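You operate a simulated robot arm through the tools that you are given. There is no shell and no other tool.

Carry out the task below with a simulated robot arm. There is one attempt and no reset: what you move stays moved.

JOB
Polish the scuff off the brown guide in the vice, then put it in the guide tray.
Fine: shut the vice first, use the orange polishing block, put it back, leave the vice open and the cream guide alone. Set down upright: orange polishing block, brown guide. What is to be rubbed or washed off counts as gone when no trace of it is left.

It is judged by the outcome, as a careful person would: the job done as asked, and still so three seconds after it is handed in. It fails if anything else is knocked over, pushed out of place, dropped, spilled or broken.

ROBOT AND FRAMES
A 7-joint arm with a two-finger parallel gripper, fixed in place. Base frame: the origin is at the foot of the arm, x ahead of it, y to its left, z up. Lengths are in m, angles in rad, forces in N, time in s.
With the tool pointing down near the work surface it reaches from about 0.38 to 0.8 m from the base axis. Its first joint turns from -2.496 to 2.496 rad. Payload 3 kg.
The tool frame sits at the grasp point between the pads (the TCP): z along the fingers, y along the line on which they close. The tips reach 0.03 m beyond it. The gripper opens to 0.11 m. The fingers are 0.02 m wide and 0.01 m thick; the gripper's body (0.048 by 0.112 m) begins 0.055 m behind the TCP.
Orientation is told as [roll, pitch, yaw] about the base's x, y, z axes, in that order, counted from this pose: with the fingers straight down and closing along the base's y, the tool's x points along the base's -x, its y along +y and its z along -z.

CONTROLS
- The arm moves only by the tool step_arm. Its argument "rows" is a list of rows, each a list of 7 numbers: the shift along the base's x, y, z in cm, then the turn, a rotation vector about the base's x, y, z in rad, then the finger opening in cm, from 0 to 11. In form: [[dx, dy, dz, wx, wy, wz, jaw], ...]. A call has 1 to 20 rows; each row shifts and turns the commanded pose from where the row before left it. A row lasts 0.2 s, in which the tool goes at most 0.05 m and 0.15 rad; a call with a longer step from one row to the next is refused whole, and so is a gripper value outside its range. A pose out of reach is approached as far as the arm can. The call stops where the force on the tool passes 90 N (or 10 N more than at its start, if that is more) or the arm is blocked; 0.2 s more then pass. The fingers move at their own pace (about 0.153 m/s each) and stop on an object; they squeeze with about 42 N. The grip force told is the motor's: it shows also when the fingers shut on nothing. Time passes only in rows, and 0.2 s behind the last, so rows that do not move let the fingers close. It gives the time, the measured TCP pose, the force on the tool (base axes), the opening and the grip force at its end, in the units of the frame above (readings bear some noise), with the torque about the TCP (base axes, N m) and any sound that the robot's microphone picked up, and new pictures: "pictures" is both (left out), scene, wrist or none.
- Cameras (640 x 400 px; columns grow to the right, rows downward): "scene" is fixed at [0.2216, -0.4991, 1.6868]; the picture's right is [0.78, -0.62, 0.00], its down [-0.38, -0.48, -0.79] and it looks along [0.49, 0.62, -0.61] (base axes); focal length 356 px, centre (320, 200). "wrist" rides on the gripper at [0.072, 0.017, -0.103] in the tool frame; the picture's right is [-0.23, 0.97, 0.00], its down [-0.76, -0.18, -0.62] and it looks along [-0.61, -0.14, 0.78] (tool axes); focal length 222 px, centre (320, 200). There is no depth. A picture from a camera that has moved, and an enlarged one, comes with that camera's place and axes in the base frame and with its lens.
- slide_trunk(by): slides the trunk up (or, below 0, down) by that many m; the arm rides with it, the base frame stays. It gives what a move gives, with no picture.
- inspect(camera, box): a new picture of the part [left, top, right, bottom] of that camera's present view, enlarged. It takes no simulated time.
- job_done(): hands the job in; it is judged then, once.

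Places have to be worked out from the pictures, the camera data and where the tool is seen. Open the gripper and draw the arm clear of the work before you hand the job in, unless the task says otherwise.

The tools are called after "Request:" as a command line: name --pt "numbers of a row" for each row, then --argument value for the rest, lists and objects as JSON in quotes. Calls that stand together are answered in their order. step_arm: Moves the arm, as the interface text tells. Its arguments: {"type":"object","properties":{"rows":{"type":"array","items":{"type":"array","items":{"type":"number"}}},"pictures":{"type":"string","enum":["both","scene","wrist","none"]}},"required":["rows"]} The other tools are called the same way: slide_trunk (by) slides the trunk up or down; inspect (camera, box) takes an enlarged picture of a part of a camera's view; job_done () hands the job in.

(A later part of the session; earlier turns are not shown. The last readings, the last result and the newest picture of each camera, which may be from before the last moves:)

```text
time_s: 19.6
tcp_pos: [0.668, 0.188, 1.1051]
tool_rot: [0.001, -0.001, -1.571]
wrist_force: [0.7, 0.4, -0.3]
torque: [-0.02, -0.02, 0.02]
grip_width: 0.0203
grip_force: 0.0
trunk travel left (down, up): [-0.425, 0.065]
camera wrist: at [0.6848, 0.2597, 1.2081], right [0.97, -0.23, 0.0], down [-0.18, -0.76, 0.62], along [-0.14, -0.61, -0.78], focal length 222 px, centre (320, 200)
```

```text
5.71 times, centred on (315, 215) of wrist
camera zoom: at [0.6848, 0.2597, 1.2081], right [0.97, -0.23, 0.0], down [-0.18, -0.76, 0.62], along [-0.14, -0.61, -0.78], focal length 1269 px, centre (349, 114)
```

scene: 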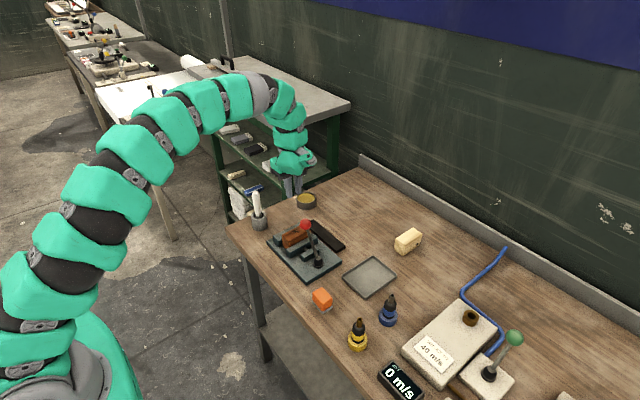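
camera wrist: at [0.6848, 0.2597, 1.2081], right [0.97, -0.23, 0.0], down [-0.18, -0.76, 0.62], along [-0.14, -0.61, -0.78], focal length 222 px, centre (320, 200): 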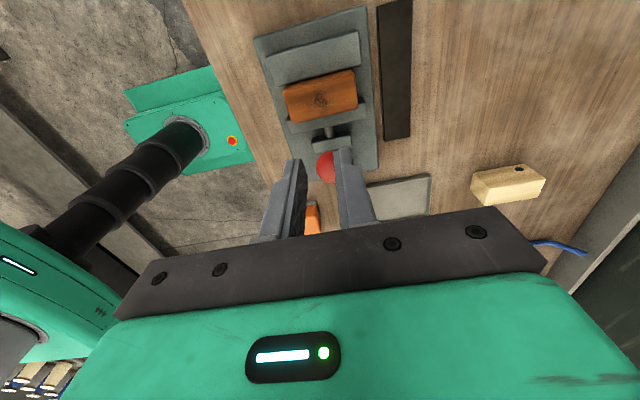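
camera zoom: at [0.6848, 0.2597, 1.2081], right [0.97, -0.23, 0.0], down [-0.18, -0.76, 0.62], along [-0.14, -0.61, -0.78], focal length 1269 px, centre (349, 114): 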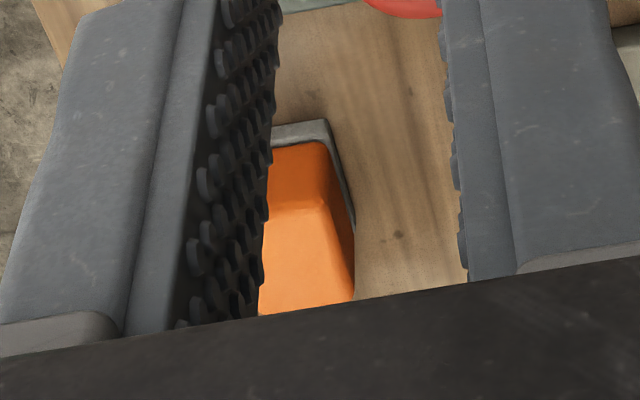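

The block is upright and within a couple of millimetres of where it was. The felt sole is slightly wider than the orange body, so I think the tips bit only on the sole's edge and slid off. I'll return and re-grip higher, on the orange body only.

Request:
step_arm --pt "-1.2 -3.75 0 0 0 0 4" --pt "-1.2 -3.75 0 0 0 0 6" --pt "-1.2 -3.75 0 0 0 0 7" --pt "-1.2 -3.75 0 0 0 0 7" --pt "-1.2 -3.75 0 0 0 0 7" --pt "-1.2 -3.7 0 0 0 0 7" --pt "0 0 -4.5 0 0 0 7" --pt "0 0 -4.5 0 0 0 7" --pt "0 0 0 0 0 0 7" --pictures "wrist"

Request:
inspect --camera "wrist" --box '[260, 60, 380, 180]'

Request:
inspect --camera "scene" --box '[285, 250, 365, 330]'

```text
time_s: 21.6
tcp_pos: [0.5979, -0.0372, 1.0119]
tool_rot: [0.0, 0.0, -1.571]
wrist_force: [-0.1, -0.7, -0.7]
torque: [-0.02, 0.0, 0.05]
grip_width: 0.0699
grip_force: 0.0
trunk travel left (down, up): [-0.425, 0.065]
camera wrist: at [0.6143, 0.0351, 1.1159], right [0.97, -0.23, 0.0], down [-0.18, -0.76, 0.62], along [-0.14, -0.61, -0.78], focal length 222 px, centre (320, 200)
```

wrist: 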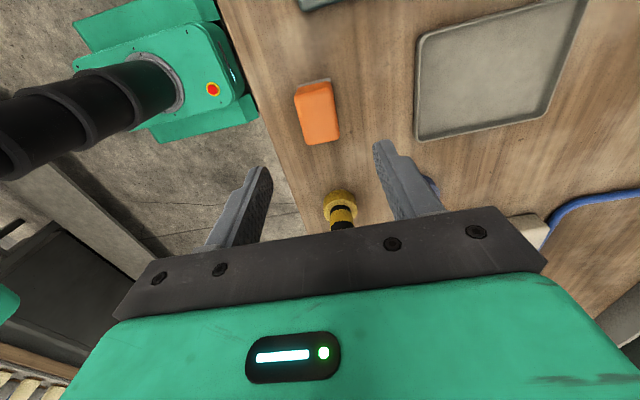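

```text
3.33 times, centred on (320, 120) of wrist
camera zoom: at [0.6143, 0.0351, 1.1159], right [0.97, -0.23, 0.0], down [-0.18, -0.76, 0.62], along [-0.14, -0.61, -0.78], focal length 740 px, centre (320, 467)
```

zoom: 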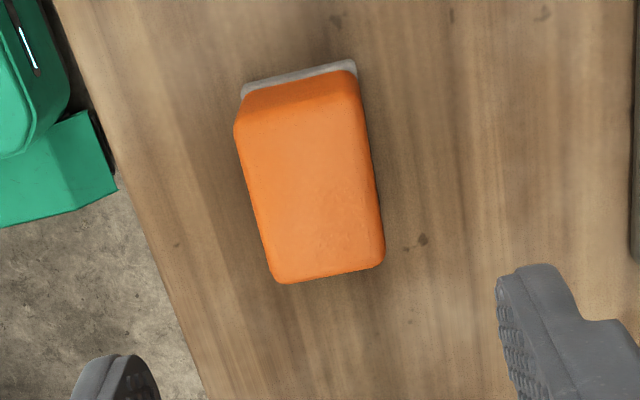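

```text
5.00 times, centred on (325, 290) of scene
camera zoom: at [0.2216, -0.4991, 1.6868], right [0.78, -0.62, 0.0], down [-0.38, -0.48, -0.79], along [0.49, 0.62, -0.61], focal length 1780 px, centre (295, -250)
```

zoom: 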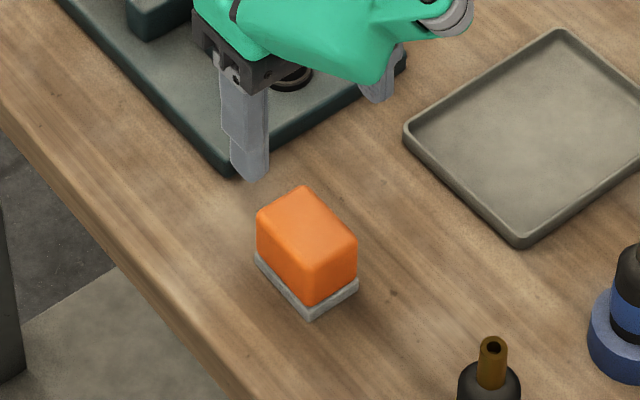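

Recomputed block centre: (0.5957, -0.034), still square. Descending to TCP z≈0.910 (tips ≈0.880, above the sole), then closing and lifting slowly to check the hold.

Request:
step_arm --pt "-0.2 0.3 -4 0 0 0 7" --pt "0 0 -4 0 0 0 7" --pt "0 0 -2.2 0 0 0 7" --pt "0 0 0 0 0 0 5" --pt "0 0 0 0 0 0 3" --pt "0 0 0 0 0 0 1.5" --pt "0 0 0 0 0 0 1.5" --pt "0 0 0 0 0 0 1.5" --pictures "both"

Request:
inspect --camera "scene" --box '[285, 250, 365, 330]'

Request:
inspect --camera "wrist" --box '[240, 100, 400, 240]'

```text
time_s: 23.4
tcp_pos: [0.5947, -0.0342, 0.9121]
tool_rot: [-0.001, 0.0, -1.57]
wrist_force: [-0.1, -0.4, 0.1]
torque: [-0.03, -0.02, -0.02]
grip_width: 0.0353
grip_force: 41.7
trunk travel left (down, up): [-0.425, 0.065]
camera wrist: at [0.6116, 0.038, 1.0156], right [0.97, -0.23, 0.0], down [-0.18, -0.76, 0.62], along [-0.14, -0.61, -0.78], focal length 222 px, centre (320, 200)
```

scene: 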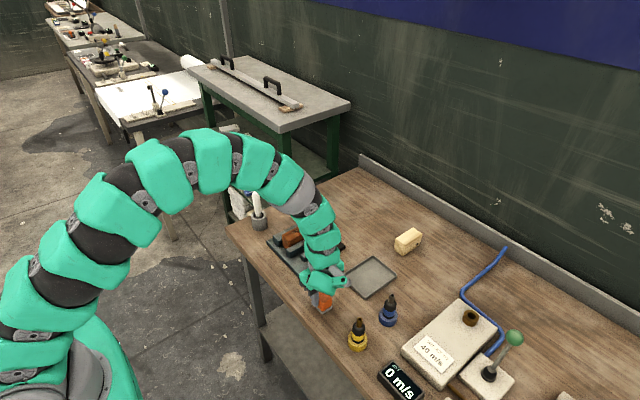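
wrist: 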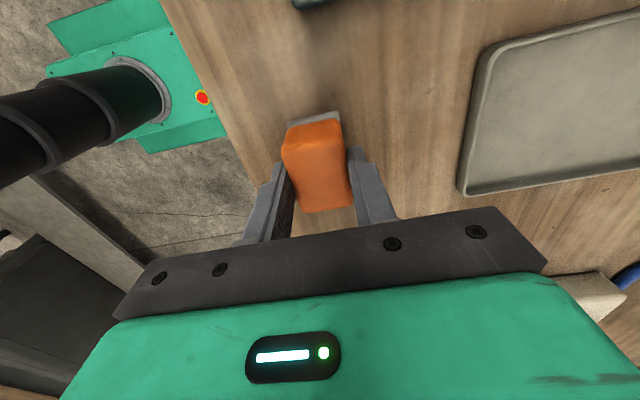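

```text
5.00 times, centred on (325, 290) of scene
camera zoom: at [0.2216, -0.4991, 1.6868], right [0.78, -0.62, 0.0], down [-0.38, -0.48, -0.79], along [0.49, 0.62, -0.61], focal length 1780 px, centre (295, -250)
```

zoom: 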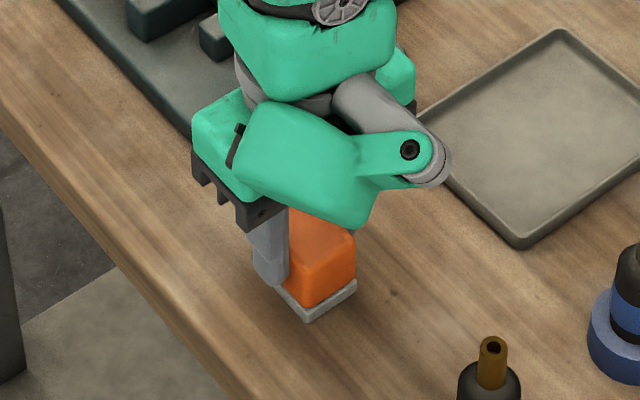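

```text
2.86 times, centred on (320, 170) of wrist
camera zoom: at [0.6116, 0.038, 1.0156], right [0.97, -0.23, 0.0], down [-0.18, -0.76, 0.62], along [-0.14, -0.61, -0.78], focal length 635 px, centre (320, 286)
```

zoom: 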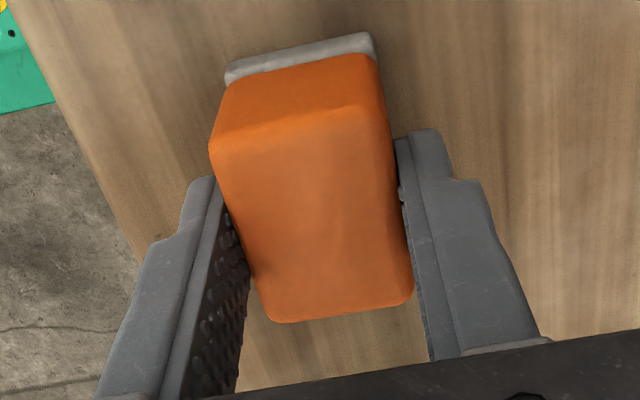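

The tips are clearly on the orange body and the width is again 35 mm at 42 N, so last time I probably lifted too fast. I'll command full closure and lift very slowly, checking the width after.

Request:
step_arm --pt "0 0 0 0 0 0 0" --pt "0 0 0 0 0 0 0" --pt "0 0 0.2 0 0 0 0" --pt "0 0 0.3 0 0 0 0" --pt "0 0 0.3 0 0 0 0" --pt "0 0 0.4 0 0 0 0" --pt "0 0 0 0 0 0 0" --pictures "wrist"

Request:
inspect --camera "scene" --box '[285, 250, 365, 330]'

Request:
inspect --camera "wrist" --box '[240, 100, 400, 240]'

```text
time_s: 25.0
tcp_pos: [0.5939, -0.0352, 0.9231]
tool_rot: [0.0, 0.0, -1.568]
wrist_force: [0.0, 0.2, -0.5]
torque: [0.0, -0.03, 0.0]
grip_width: 0.0351
grip_force: 42.1
trunk travel left (down, up): [-0.425, 0.065]
camera wrist: at [0.6108, 0.0372, 1.0274], right [0.97, -0.23, 0.0], down [-0.18, -0.76, 0.62], along [-0.14, -0.61, -0.78], focal length 222 px, centre (320, 200)
```

wrist: 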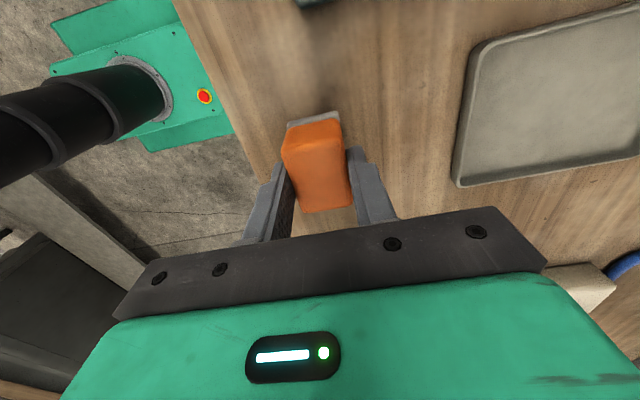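

```text
5.00 times, centred on (325, 290) of scene
camera zoom: at [0.2216, -0.4991, 1.6868], right [0.78, -0.62, 0.0], down [-0.38, -0.48, -0.79], along [0.49, 0.62, -0.61], focal length 1780 px, centre (295, -250)
```

zoom: 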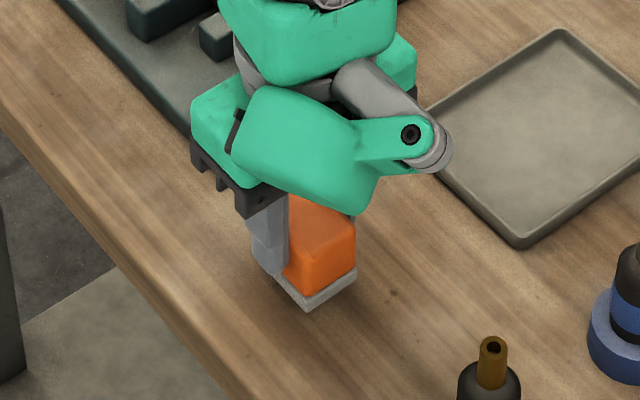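

```text
2.86 times, centred on (320, 170) of wrist
camera zoom: at [0.6108, 0.0372, 1.0274], right [0.97, -0.23, 0.0], down [-0.18, -0.76, 0.62], along [-0.14, -0.61, -0.78], focal length 635 px, centre (320, 286)
```

zoom: 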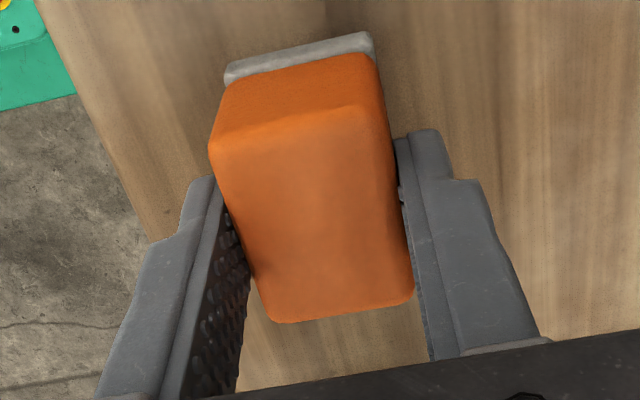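

It's holding: the block rose with the hand and hasn't shifted in the grip. I'll keep lifting at a gentle pace and keep checking the width.

Request:
step_arm --pt "0 0 0.6 0 0 0 0" --pt "0 0 0.9 0 0 0 0" --pt "0 0 1.2 0 0 0 0" --pt "0 0 1.5 0 0 0 0" --pt "0 0 1.5 0 0 0 0" --pt "0 0 1.5 0 0 0 0" --pt "0 0 1.5 0 0 0 0" --pt "0 0 1.5 0 0 0 0" --pt "0 0 1.5 0 0 0 0" --pt "0 0 1.5 0 0 0 0" --pt "0 0 1.5 0 0 0 0" --pt "0 0 1.5 0 0 0 0" --pt "0 0 1 0 0 0 0" --pt "0 0 0.5 0 0 0 0" --pt "0 0 0 0 0 0 0" --pictures "both"

```text
time_s: 28.2
tcp_pos: [0.5939, -0.0349, 1.1009]
tool_rot: [-0.001, 0.0, -1.569]
wrist_force: [-0.1, 0.0, -1.4]
torque: [-0.02, -0.01, 0.0]
grip_width: 0.0353
grip_force: 41.8
trunk travel left (down, up): [-0.425, 0.065]
camera wrist: at [0.6109, 0.0375, 1.2043], right [0.97, -0.23, 0.0], down [-0.18, -0.76, 0.62], along [-0.14, -0.61, -0.78], focal length 222 px, centre (320, 200)
```

scene: 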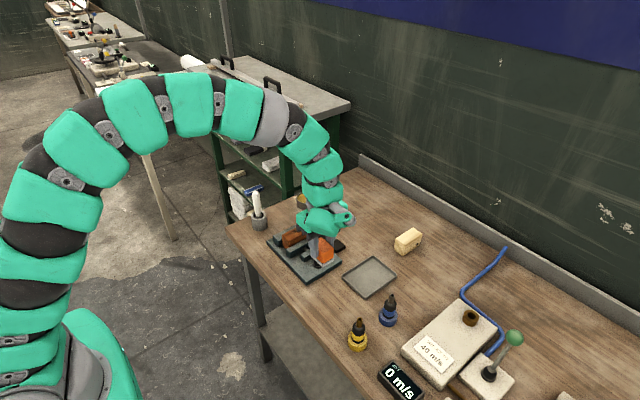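
wrist: 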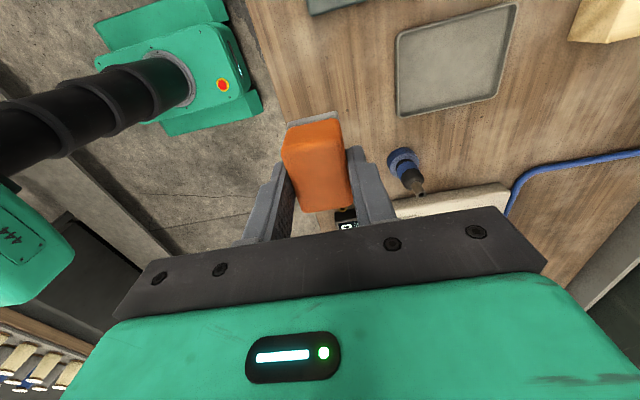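

Held securely at z≈1.10. Now a gentle traverse to above the guide at (0.667, 0.188); the block's bottom at ≈1.045 clears the knob top at ≈1.007.

Request:
step_arm --pt "0.2 0.6 0 0 0 0 0" --pt "0.4 1.2 0 0 0 0 0" --pt "0.59 1.8 0 0 0 0 0" --pt "0.59 1.8 0 0 0 0 0" --pt "0.59 1.8 0 0 0 0 0" --pt "0.59 1.8 0 0 0 0 0" --pt "0.59 1.8 0 0 0 0 0" --pt "0.59 1.8 0 0 0 0 0" --pt "0.59 1.8 0 0 0 0 0" --pt "0.59 1.8 0 0 0 0 0" --pt "0.59 1.8 0 0 0 0 0" --pt "0.59 1.8 0 0 0 0 0" --pt "0.49 1.5 0 0 0 0 0" --pt "0.31 1.0 0 0 0 0 0" --pt "0 0 0 0 0 0 0" --pictures "both"

Request:
inspect --camera "scene" --box '[250, 170, 360, 290]'

Request:
inspect --camera "wrist" --box '[230, 0, 420, 220]'

```text
time_s: 31.4
tcp_pos: [0.6663, 0.1896, 1.101]
tool_rot: [-0.001, 0.0, -1.57]
wrist_force: [0.0, -0.5, -1.0]
torque: [0.0, 0.01, 0.0]
grip_width: 0.0348
grip_force: 41.9
trunk travel left (down, up): [-0.425, 0.065]
camera wrist: at [0.6836, 0.2608, 1.2043], right [0.97, -0.23, 0.0], down [-0.18, -0.76, 0.62], along [-0.14, -0.61, -0.78], focal length 222 px, centre (320, 200)
```

scene: 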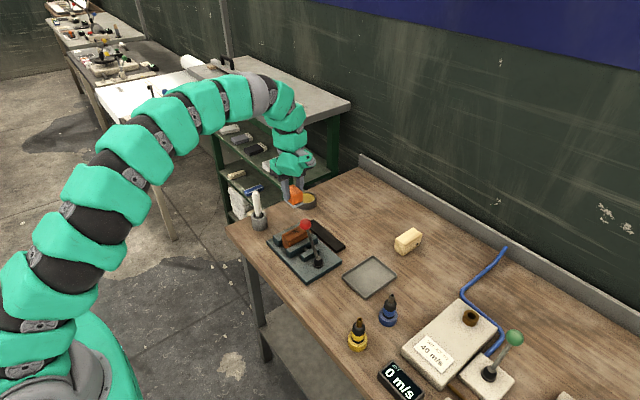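
wrist: 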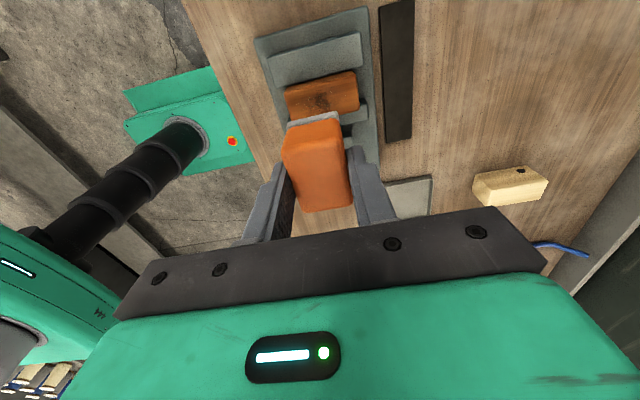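

```text
3.33 times, centred on (305, 230) of scene
camera zoom: at [0.2216, -0.4991, 1.6868], right [0.78, -0.62, 0.0], down [-0.38, -0.48, -0.79], along [0.49, 0.62, -0.61], focal length 1186 px, centre (370, 100)
```

zoom: 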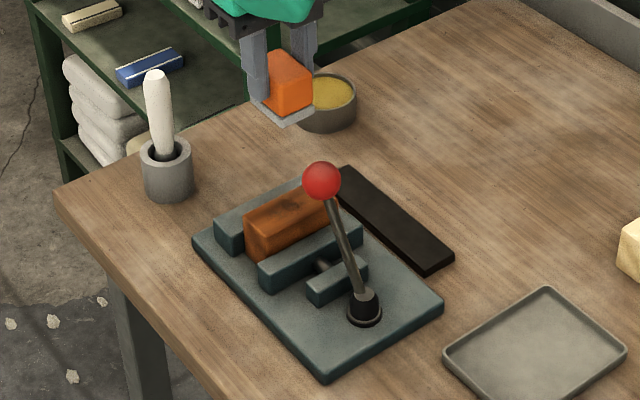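

```text
1.82 times, centred on (325, 110) of wrist
camera zoom: at [0.6836, 0.2608, 1.2043], right [0.97, -0.23, 0.0], down [-0.18, -0.76, 0.62], along [-0.14, -0.61, -0.78], focal length 404 px, centre (311, 364)
```

zoom: 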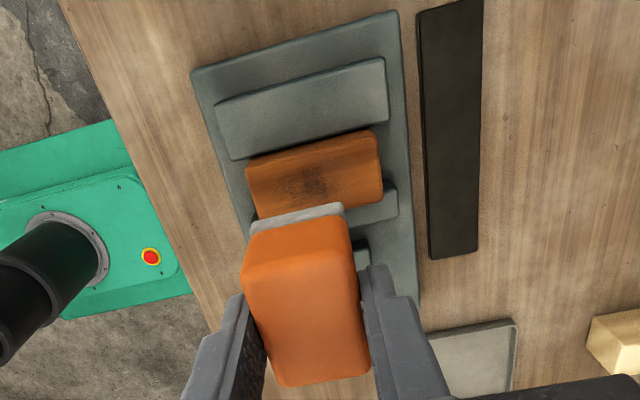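

The block is held straight, and the scuff centre works out to about (0.671, 0.189). I expect contact at TCP z≈0.976. Descending gently to just above that.

Request:
step_arm --pt "0.1 0 -0.8 0 0 0 0" --pt "0.2 0 -1.5 0 0 0 0" --pt "0.1 0 -1.5 0 0 0 0" --pt "0 0 -1.5 0 0 0 0" --pt "0 0 -1.5 0 0 0 0" --pt "0 0 -1.5 0 0 0 0" --pt "0 0 -1.3 0 0 0 0" --pt "0 0 -1 0 0 0 0" --pt "0 0 -0.5 0 0 0 0" --pt "0 0 0 0 0 0 0" --pictures "both"

Request:
inspect --camera "scene" --box '[250, 190, 350, 290]'

Request:
inspect --camera "wrist" --box '[220, 60, 420, 240]'

```text
time_s: 33.6
tcp_pos: [0.6702, 0.1891, 0.9896]
tool_rot: [-0.001, 0.0, -1.57]
wrist_force: [-0.2, -0.2, -1.6]
torque: [-0.04, 0.01, 0.03]
grip_width: 0.035
grip_force: 41.8
trunk travel left (down, up): [-0.425, 0.065]
camera wrist: at [0.6872, 0.2611, 1.0927], right [0.97, -0.23, 0.0], down [-0.18, -0.76, 0.62], along [-0.14, -0.61, -0.78], focal length 222 px, centre (320, 200)
```

scene: 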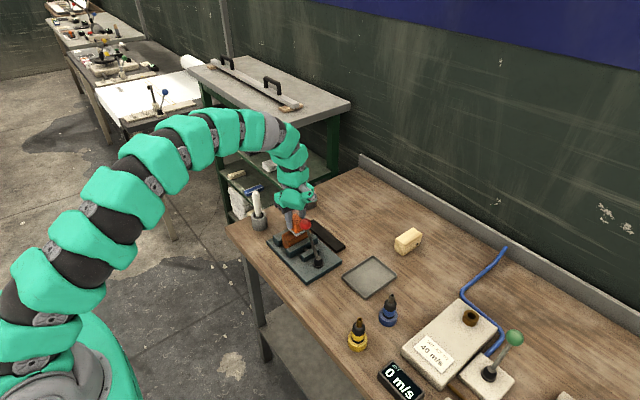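
wrist: 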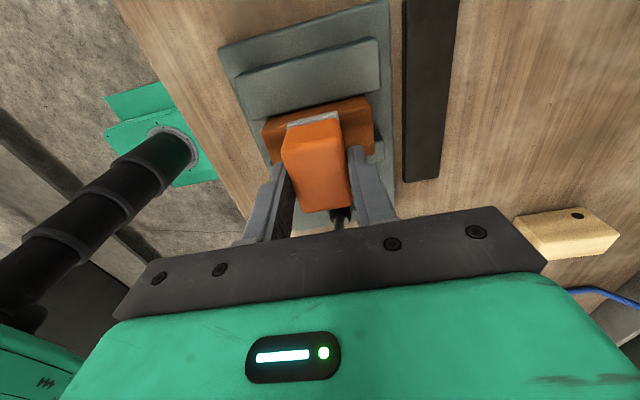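

```text
4.00 times, centred on (300, 240) of scene
camera zoom: at [0.2216, -0.4991, 1.6868], right [0.78, -0.62, 0.0], down [-0.38, -0.48, -0.79], along [0.49, 0.62, -0.61], focal length 1424 px, centre (400, 40)
```

zoom: 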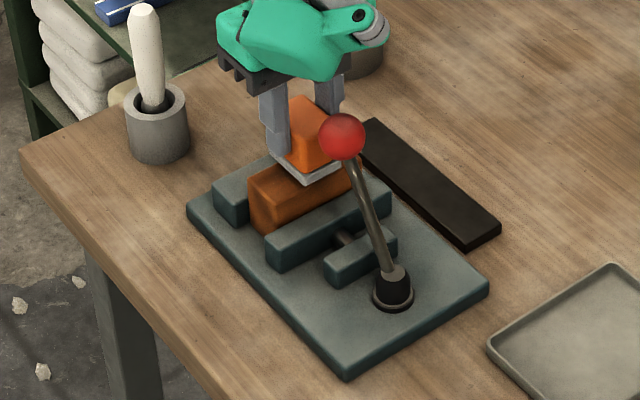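

```text
2.22 times, centred on (320, 150) of wrist
camera zoom: at [0.6872, 0.2611, 1.0927], right [0.97, -0.23, 0.0], down [-0.18, -0.76, 0.62], along [-0.14, -0.61, -0.78], focal length 494 px, centre (320, 311)
```

zoom: 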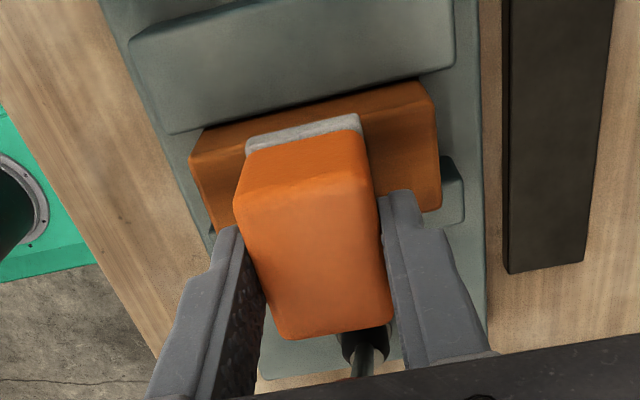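

The block is lined up about a centimetre above the guide. Lowering in small steps until contact force shows.

Request:
step_arm --pt "0 0 -0.3 0 0 0 0" --pt "0 0 -0.3 0 0 0 0" --pt "0 0 -0.3 0 0 0 0" --pt "0 0 -0.2 0 0 0 0" --pt "0 0 0 0 0 0 0" --pictures "none"

```text
time_s: 34.8
tcp_pos: [0.6707, 0.189, 0.9812]
tool_rot: [0.007, 0.002, -1.571]
wrist_force: [4.0, 0.6, 38.8]
torque: [0.0, 0.02, -0.03]
grip_width: 0.0349
grip_force: 41.5
trunk travel left (down, up): [-0.425, 0.065]
```

Contact at TCP z≈0.981, but 39 N is more than I want. Easing up 2 mm to reduce the load.

Request:
step_arm --pt "0 0 0.18 0 0 0 0" --pt "0 0 0 0 0 0 0" --pictures "none"

```text
time_s: 35.4
tcp_pos: [0.6698, 0.1893, 0.9813]
tool_rot: [0.002, 0.001, -1.57]
wrist_force: [10.2, 1.3, 33.4]
torque: [0.06, -0.41, -0.04]
grip_width: 0.0351
grip_force: 41.9
trunk travel left (down, up): [-0.425, 0.065]
```

Request:
step_arm --pt "0 0 0.15 0 0 0 0" --pt "0 0 0 0 0 0 0" --pictures "none"

```text
time_s: 36.0
tcp_pos: [0.6694, 0.1896, 0.9816]
tool_rot: [-0.002, 0.0, -1.568]
wrist_force: [8.2, 2.0, 19.9]
torque: [0.1, -0.35, 0.0]
grip_width: 0.0349
grip_force: 42.0
trunk travel left (down, up): [-0.425, 0.065]
```

Load is now about 20 N, and I'll ease it slightly more before rubbing. I'll rub back and forth along x over the scuff, with the block spanning the guide's full width.

Request:
step_arm --pt "0.6 0 0.05 0 0 0 0" --pt "0.8 0 0 0 0 0 0" --pt "0.8 0 0 0 0 0 0" --pt "-0.8 0 0 0 0 0 0" --pt "-0.8 0 0 0 0 0 0" --pt "-0.8 0 0 0 0 0 0" --pt "-0.8 0 0 0 0 0 0" --pt "-0.8 0 0 0 0 0 0" --pt "-0.8 0 0 0 0 0 0" --pt "0.8 0 0 0 0 0 0" --pt "0.8 0 0 0 0 0 0" --pt "0.8 0 0 0 0 0 0" --pictures "both"

Request:
inspect --camera "scene" --box '[250, 190, 350, 290]'

Request:
inspect --camera "wrist" --box '[220, 60, 420, 240]'

```text
time_s: 38.6
tcp_pos: [0.6682, 0.1886, 0.9827]
tool_rot: [0.001, -0.001, -1.57]
wrist_force: [-1.8, 0.0, 0.4]
torque: [-0.06, 0.03, -0.03]
grip_width: 0.0352
grip_force: 42.0
trunk travel left (down, up): [-0.425, 0.065]
camera wrist: at [0.6853, 0.2612, 1.0852], right [0.97, -0.23, 0.0], down [-0.18, -0.76, 0.62], along [-0.14, -0.61, -0.78], focal length 222 px, centre (320, 200)
```

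scene: 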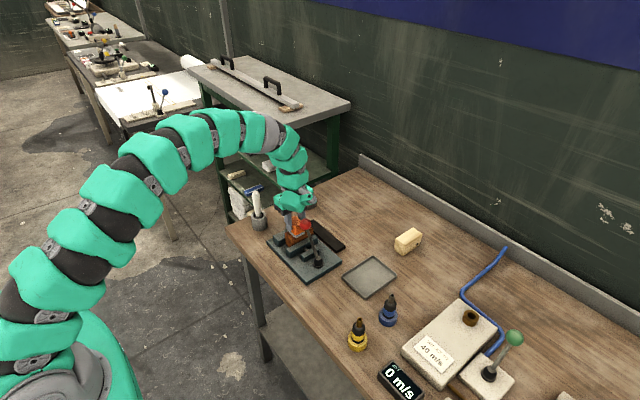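
wrist: 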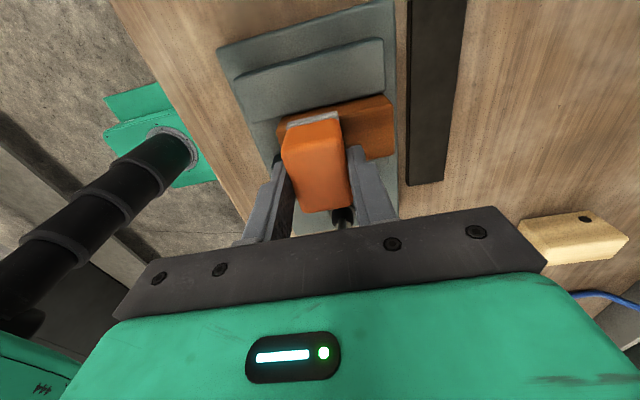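

```text
4.00 times, centred on (300, 240) of scene
camera zoom: at [0.2216, -0.4991, 1.6868], right [0.78, -0.62, 0.0], down [-0.38, -0.48, -0.79], along [0.49, 0.62, -0.61], focal length 1424 px, centre (400, 40)
```

zoom: 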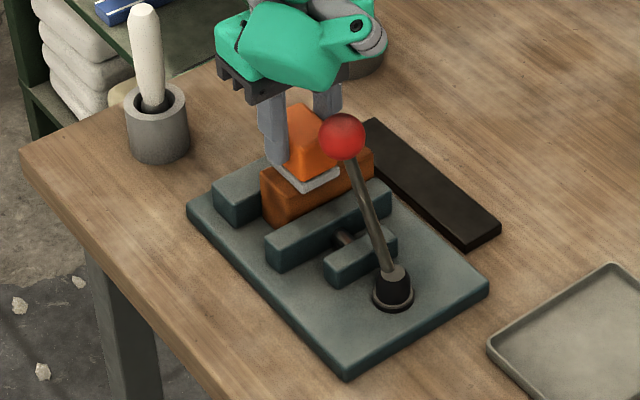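

```text
2.22 times, centred on (320, 150) of wrist
camera zoom: at [0.6853, 0.2612, 1.0852], right [0.97, -0.23, 0.0], down [-0.18, -0.76, 0.62], along [-0.14, -0.61, -0.78], focal length 494 px, centre (320, 311)
```

zoom: 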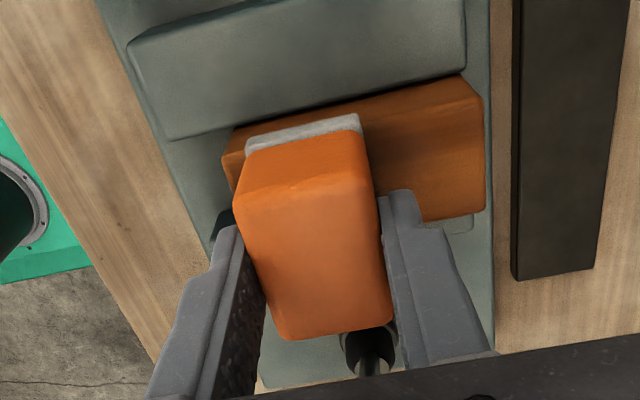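

The guide crept about 1 cm in +x along the jaws, because the first stroke was pressed too hard; the force is now near zero. I'll lift the block aside and inspect the guide, scuff and jaws before using a lighter touch.

Request:
step_arm --pt "0 0 0.5 0 0 0 0" --pt "0 0 1 0 0 0 0" --pt "0 0 1.5 0 0 0 0" --pt "0 0 1.5 0 0 0 0" --pt "0 0 1.5 0 0 0 0" --pt "0 0 1.5 0 0 0 0" --pt "0 0.5 1 0 0 0 0" --pt "0 1 0.5 0 0 0 0" --pt "0 1 0 0 0 0 0" --pt "0 0.5 0 0 0 0 0" --pt "0 0 0 0 0 0 0" --pictures "both"

Request:
inspect --camera "scene" --box '[260, 200, 350, 285]'

Request:
inspect --camera "wrist" --box '[230, 20, 410, 180]'

```text
time_s: 41.0
tcp_pos: [0.6691, 0.2184, 1.0723]
tool_rot: [-0.002, -0.001, -1.569]
wrist_force: [-0.6, 1.1, -1.5]
torque: [0.01, 0.01, 0.03]
grip_width: 0.0353
grip_force: 41.9
trunk travel left (down, up): [-0.425, 0.065]
camera wrist: at [0.6857, 0.2912, 1.1751], right [0.97, -0.23, 0.0], down [-0.18, -0.76, 0.62], along [-0.14, -0.61, -0.78], focal length 222 px, centre (320, 200)
```

scene: 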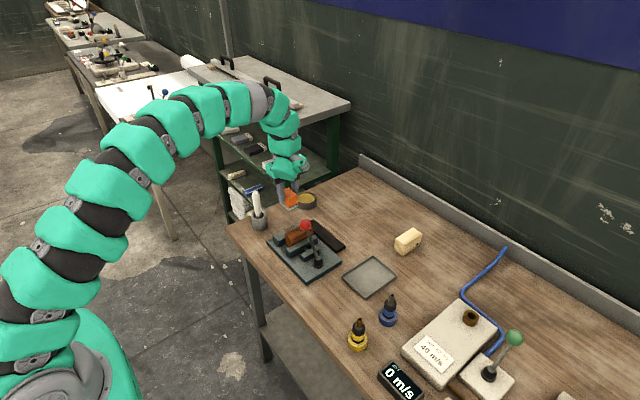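
wrist: 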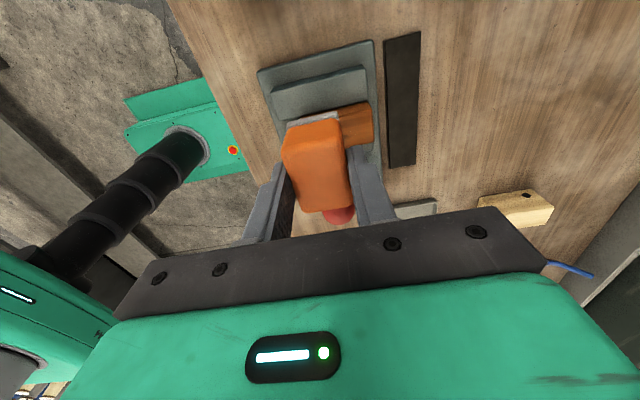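

```text
4.71 times, centred on (305, 242) of scene
camera zoom: at [0.2216, -0.4991, 1.6868], right [0.78, -0.62, 0.0], down [-0.38, -0.48, -0.79], along [0.49, 0.62, -0.61], focal length 1675 px, centre (391, 0)
```

zoom: 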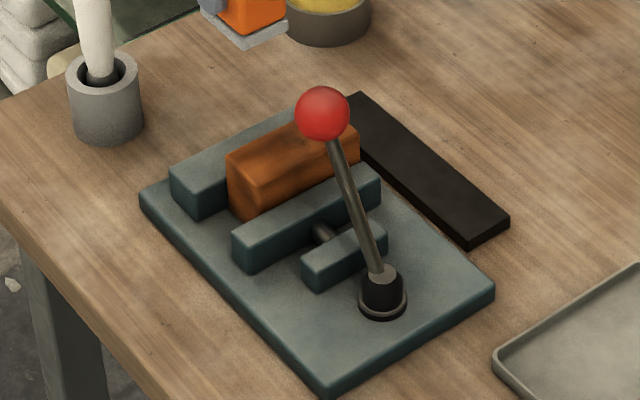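

```text
2.50 times, centred on (320, 100) of wrist
camera zoom: at [0.6857, 0.2912, 1.1751], right [0.97, -0.23, 0.0], down [-0.18, -0.76, 0.62], along [-0.14, -0.61, -0.78], focal length 555 px, centre (320, 450)
```

zoom: 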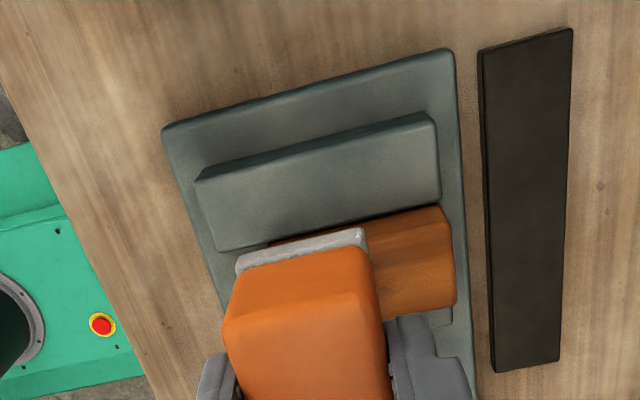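

The scuff has faded a lot, and the guide now spans about x 0.647–0.729. The block hides part of it, so I'll rise and shift toward -y to see the whole top face above the block in the wrist view.

Request:
step_arm --pt "0 0 0.8 0 0 0 0" --pt "0 0 1.5 0 0 0 0" --pt "0 0 1.5 0 0 0 0" --pt "0 0 0.8 0 0 0 0" --pt "0 -0.8 0 0 0 0 0" --pt "0 -1.5 0 0 0 0 0" --pt "0 -1.5 0 0 0 0 0" --pt "0 -1.5 0 0 0 0 0" --pt "0 -0.8 0 0 0 0 0" --pt "0 0 0 0 0 0 0" --pictures "wrist"

Request:
inspect --camera "wrist" --box '[250, 20, 400, 130]'

Request:
inspect --camera "scene" --box '[280, 215, 330, 260]'

```text
time_s: 43.2
tcp_pos: [0.668, 0.1579, 1.1181]
tool_rot: [-0.001, 0.001, -1.569]
wrist_force: [-0.4, -0.2, 0.0]
torque: [0.0, 0.03, -0.02]
grip_width: 0.0351
grip_force: 42.1
trunk travel left (down, up): [-0.425, 0.065]
camera wrist: at [0.6854, 0.2293, 1.2209], right [0.97, -0.23, 0.0], down [-0.18, -0.76, 0.62], along [-0.14, -0.61, -0.78], focal length 222 px, centre (320, 200)
```

wrist: 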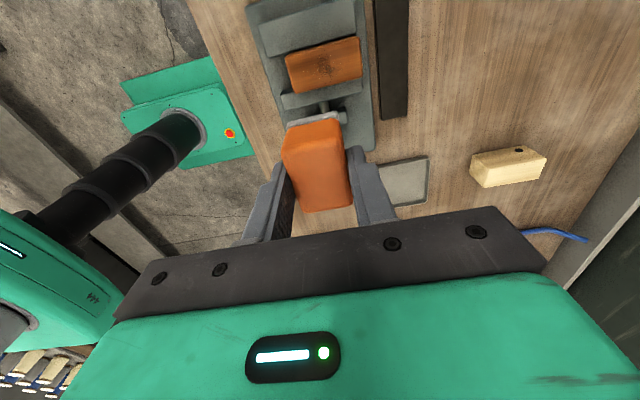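

```text
3.64 times, centred on (325, 75) of wrist
camera zoom: at [0.6854, 0.2293, 1.2209], right [0.97, -0.23, 0.0], down [-0.18, -0.76, 0.62], along [-0.14, -0.61, -0.78], focal length 808 px, centre (302, 654)
```

zoom: 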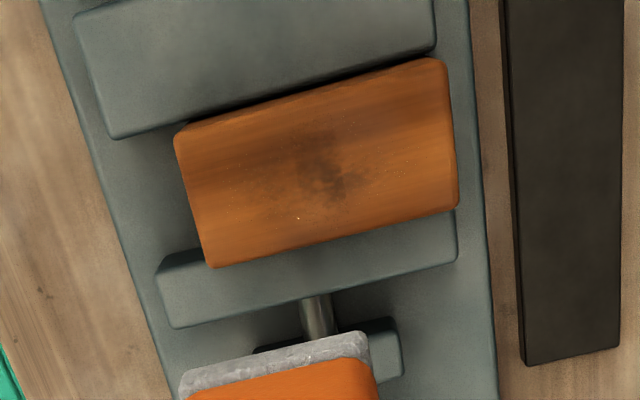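

```text
8.89 times, centred on (305, 238) of scene
camera zoom: at [0.2216, -0.4991, 1.6868], right [0.78, -0.62, 0.0], down [-0.38, -0.48, -0.79], along [0.49, 0.62, -0.61], focal length 3164 px, centre (453, -133)
```

zoom: 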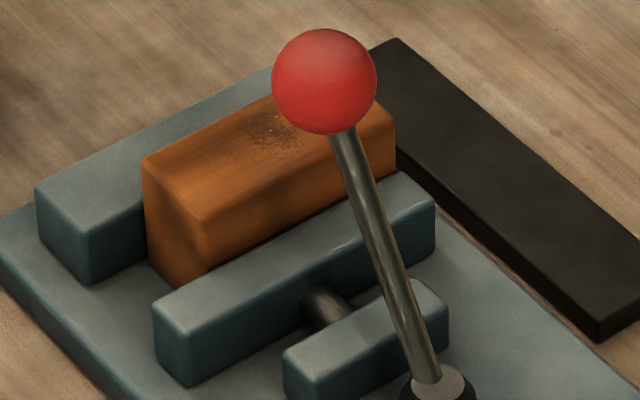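

About half the scuff has gone; what's left is centred at about (0.683, 0.187) on the guide's top, and the jaws still hold it. I'll go back over it and approach contact in very small steps for a lighter, controlled pressure.

Request:
step_arm --pt "0.5 0.8 0 0 0 0 0" --pt "0.5 1.4 0 0 0 0 0" --pt "0.5 0.8 -0.5 0 0 0 0" --pt "0 0 -1.2 0 0 0 0" --pt "0 0 -1.8 0 0 0 0" --pt "0 0 -1.8 0 0 0 0" --pt "0 0 -1.8 0 0 0 0" --pt "0 0 -1.8 0 0 0 0" --pt "0 0 -1.8 0 0 0 0" --pt "0 0 -1.2 0 0 0 0" --pt "0 0 -0.8 0 0 0 0" --pt "0 0 -0.4 0 0 0 0" --pt "0 0 0 0 0 0 0" --pictures "none"

```text
time_s: 46.0
tcp_pos: [0.6838, 0.1872, 0.9876]
tool_rot: [0.001, -0.001, -1.568]
wrist_force: [-0.3, 0.3, -0.8]
torque: [-0.01, 0.02, -0.01]
grip_width: 0.0348
grip_force: 42.0
trunk travel left (down, up): [-0.425, 0.065]
```

At z≈0.988 with no contact yet. Stepping down 4 mm in fine increments to find the touch point.

Request:
step_arm --pt "0 0 -0.15 0 0 0 0" --pt "0 0 -0.15 0 0 0 0" --pt "0 0 -0.1 0 0 0 0" --pt "0 0 0 0 0 0 0" --pictures "none"

```text
time_s: 47.0
tcp_pos: [0.6826, 0.1882, 0.9828]
tool_rot: [0.0, 0.0, -1.569]
wrist_force: [-0.2, 0.0, -0.7]
torque: [-0.04, -0.04, -0.01]
grip_width: 0.035
grip_force: 42.0
trunk travel left (down, up): [-0.425, 0.065]
```

Still free at 0.983; going down another 1 mm and 0.5 mm.

Request:
step_arm --pt "0 0 -0.1 0 0 0 0" --pt "0 0 -0.05 0 0 0 0" --pt "0 0 0 0 0 0 0" --pictures "none"

```text
time_s: 47.8
tcp_pos: [0.6842, 0.1875, 0.9817]
tool_rot: [0.0, -0.001, -1.569]
wrist_force: [0.2, 0.0, 5.3]
torque: [-0.02, 0.0, -0.02]
grip_width: 0.0347
grip_force: 42.1
trunk travel left (down, up): [-0.425, 0.065]
```

A light contact of about 6 N, which is what I want. Rubbing back and forth ±1.2 cm.

Request:
step_arm --pt "-0.6 0 0 0 0 0 0" --pt "-0.6 0 0 0 0 0 0" --pt "0.6 0 0 0 0 0 0" --pt "0.6 0 0 0 0 0 0" --pt "0.6 0 0 0 0 0 0" --pt "0.6 0 0 0 0 0 0" --pt "-0.6 0 0 0 0 0 0" --pt "-0.6 0 0 0 0 0 0" --pt "-0.6 0 0 0 0 0 0" --pt "-0.6 0 0 0 0 0 0" --pt "0.6 0 0 0 0 0 0" --pt "0.6 0 0 0 0 0 0" --pt "0.6 0 0 0 0 0 0" --pt "0.6 0 0 0 0 0 0" --pt "-0.6 0 0 0 0 0 0" --pt "-0.6 0 0 0 0 0 0" --pt "-0.6 0 0 0 0 0 0" --pt "-0.6 0 0 0 0 0 0" --pt "0.6 0 0 0 0 0 0" --pt "0.6 0 0 0 0 0 0" --pictures "wrist"

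Request:
inspect --camera "wrist" --box '[220, 60, 420, 240]'

Request:
inspect --camera "scene" --box '[250, 190, 350, 290]'

```text
time_s: 52.0
tcp_pos: [0.6828, 0.1877, 0.9828]
tool_rot: [-0.002, -0.001, -1.569]
wrist_force: [-3.3, 0.8, 9.2]
torque: [0.05, 0.19, -0.01]
grip_width: 0.0351
grip_force: 41.8
trunk travel left (down, up): [-0.425, 0.065]
camera wrist: at [0.6993, 0.26, 1.085], right [0.97, -0.23, 0.0], down [-0.18, -0.76, 0.62], along [-0.14, -0.61, -0.78], focal length 222 px, centre (320, 200)
```

wrist: 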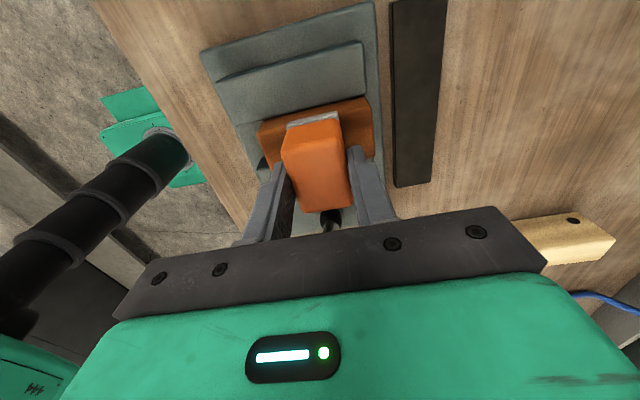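

```text
2.22 times, centred on (320, 150) of wrist
camera zoom: at [0.6993, 0.26, 1.085], right [0.97, -0.23, 0.0], down [-0.18, -0.76, 0.62], along [-0.14, -0.61, -0.78], focal length 494 px, centre (320, 311)
```

zoom: 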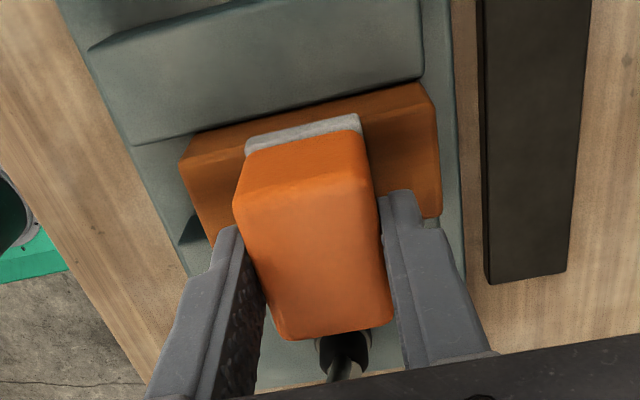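

```text
4.00 times, centred on (300, 240) of scene
camera zoom: at [0.2216, -0.4991, 1.6868], right [0.78, -0.62, 0.0], down [-0.38, -0.48, -0.79], along [0.49, 0.62, -0.61], focal length 1424 px, centre (400, 40)
```

zoom: 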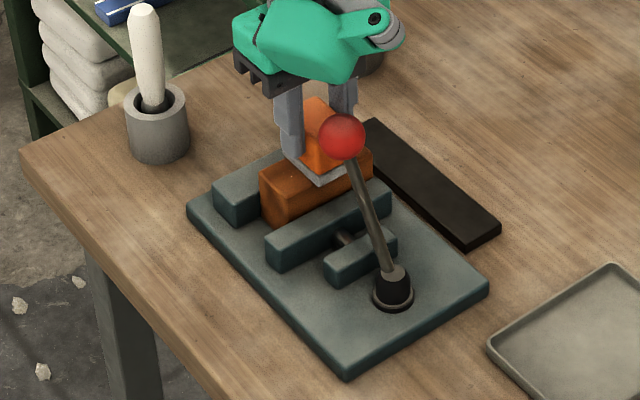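

Good: the guide stayed put and the contact load is about 10 N. One more set of strokes, slightly longer, before lifting to look.

Request:
step_arm --pt "0.6 0 0 0 0 0 0" --pt "0.6 0 0 0 0 0 0" --pt "0.6 0 0 0 0 0 0" --pt "-0.6 0 0 0 0 0 0" --pt "-0.6 0 0 0 0 0 0" --pt "-0.6 0 0 0 0 0 0" --pt "-0.6 0 0 0 0 0 0" --pt "-0.6 0 0 0 0 0 0" --pt "-0.6 0 0 0 0 0 0" --pt "0.6 0 0 0 0 0 0" --pt "0.6 0 0 0 0 0 0" --pt "0.6 0 0 0 0 0 0" --pt "0.6 0 0 0 0 0 0" --pt "0.6 0 0 0 0 0 0" --pt "0.6 0 0 0 0 0 0" --pt "-0.6 0 0 0 0 0 0" --pt "-0.6 0 0 0 0 0 0" --pt "-0.6 0 0 0 0 0 0" --pictures "none"

```text
time_s: 55.8
tcp_pos: [0.6842, 0.1876, 0.9821]
tool_rot: [-0.001, 0.0, -1.569]
wrist_force: [0.0, -0.2, 0.2]
torque: [-0.03, 0.01, 0.0]
grip_width: 0.0349
grip_force: 42.1
trunk travel left (down, up): [-0.425, 0.065]
```

Contact has gone very light. Lifting up and shifting toward -y to inspect the top face.

Request:
step_arm --pt "0 0 0.5 0 0 0 0" --pt "0 0 1.2 0 0 0 0" --pt "0 0 1.8 0 0 0 0" --pt "0 0 1.8 0 0 0 0" --pt "0 0 1.8 0 0 0 0" --pt "0 0 1.8 0 0 0 0" --pt "0 0 1.8 0 0 0 0" --pt "0 0 1.8 0 0 0 0" --pt "0 -0.8 0.8 0 0 0 0" --pt "0 -1.4 0 0 0 0 0" --pt "0 -0.8 0 0 0 0 0" --pt "0 0 0 0 0 0 0" --pictures "wrist"

Request:
inspect --camera "wrist" --box '[250, 20, 400, 130]'

Request:
inspect --camera "scene" --box '[280, 215, 330, 260]'

```text
time_s: 58.4
tcp_pos: [0.6853, 0.1586, 1.1136]
tool_rot: [0.0, 0.0, -1.569]
wrist_force: [-0.1, 0.2, -0.5]
torque: [0.01, 0.01, 0.01]
grip_width: 0.035
grip_force: 41.6
trunk travel left (down, up): [-0.425, 0.065]
camera wrist: at [0.7009, 0.2299, 1.2174], right [0.97, -0.23, 0.0], down [-0.18, -0.76, 0.62], along [-0.14, -0.61, -0.78], focal length 222 px, centre (320, 200)
```

wrist: 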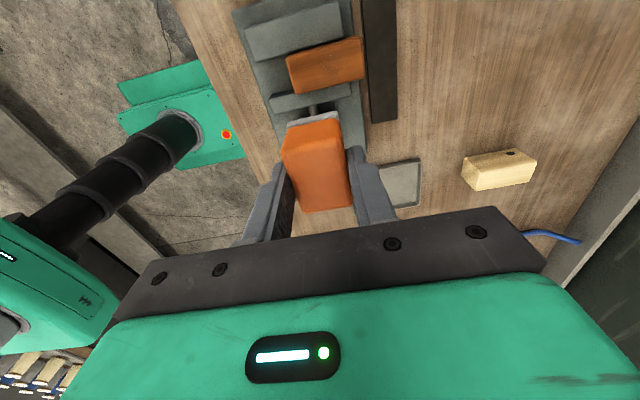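

```text
3.64 times, centred on (325, 75) of wrist
camera zoom: at [0.7009, 0.2299, 1.2174], right [0.97, -0.23, 0.0], down [-0.18, -0.76, 0.62], along [-0.14, -0.61, -0.78], focal length 808 px, centre (302, 654)
```

zoom: 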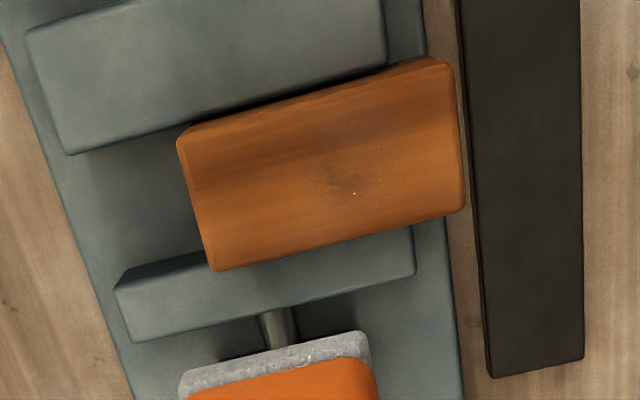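

```text
8.89 times, centred on (305, 238) of scene
camera zoom: at [0.2216, -0.4991, 1.6868], right [0.78, -0.62, 0.0], down [-0.38, -0.48, -0.79], along [0.49, 0.62, -0.61], focal length 3164 px, centre (453, -133)
```

zoom: 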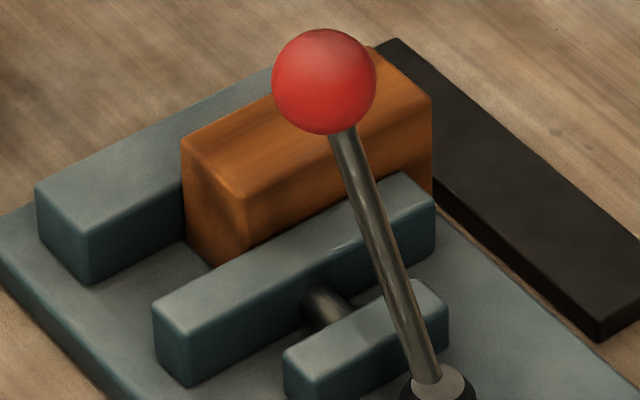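

Only a faint trace is left, around (0.704, 0.186), but the guide drifted another 1.5 cm in +x (now x≈0.657–0.739). From now on I'll rub only in the -x direction, lifting slightly for the return, so the strokes bring it back between the jaws.

Request:
step_arm --pt "1.0 0.8 0 0 0 0 0" --pt "1.4 1.4 0 0 0 0 0" --pt "1.0 0.8 -0.5 0 0 0 0" --pt "0.4 0 -1.2 0 0 0 0" --pt "0 0 -1.8 0 0 0 0" --pt "0 0 -1.8 0 0 0 0" --pt "0 0 -1.8 0 0 0 0" --pt "0 0 -1.8 0 0 0 0" --pt "0 0 -1.8 0 0 0 0" --pt "0 0 -1.2 0 0 0 0" --pt "0 0 -0.8 0 0 0 0" --pt "0 0 -0.4 0 0 0 0" --pt "0 0 0 0 0 0 0" --pictures "none"

```text
time_s: 61.2
tcp_pos: [0.7215, 0.187, 0.9832]
tool_rot: [0.0, 0.0, -1.568]
wrist_force: [-0.1, 0.6, 0.1]
torque: [-0.02, -0.02, 0.0]
grip_width: 0.035
grip_force: 42.4
trunk travel left (down, up): [-0.425, 0.065]
```

At z≈0.983, just about touching. Lowering by a further 1.5 mm to get light pressure.

Request:
step_arm --pt "0 0 -0.1 0 0 0 0" --pt "0 0 -0.05 0 0 0 0" --pt "0 0 0 0 0 0 0" --pictures "none"

```text
time_s: 62.0
tcp_pos: [0.7222, 0.189, 0.9819]
tool_rot: [-0.003, -0.001, -1.569]
wrist_force: [0.7, 0.3, -0.7]
torque: [0.0, 0.01, 0.01]
grip_width: 0.0351
grip_force: 41.9
trunk travel left (down, up): [-0.425, 0.065]
```

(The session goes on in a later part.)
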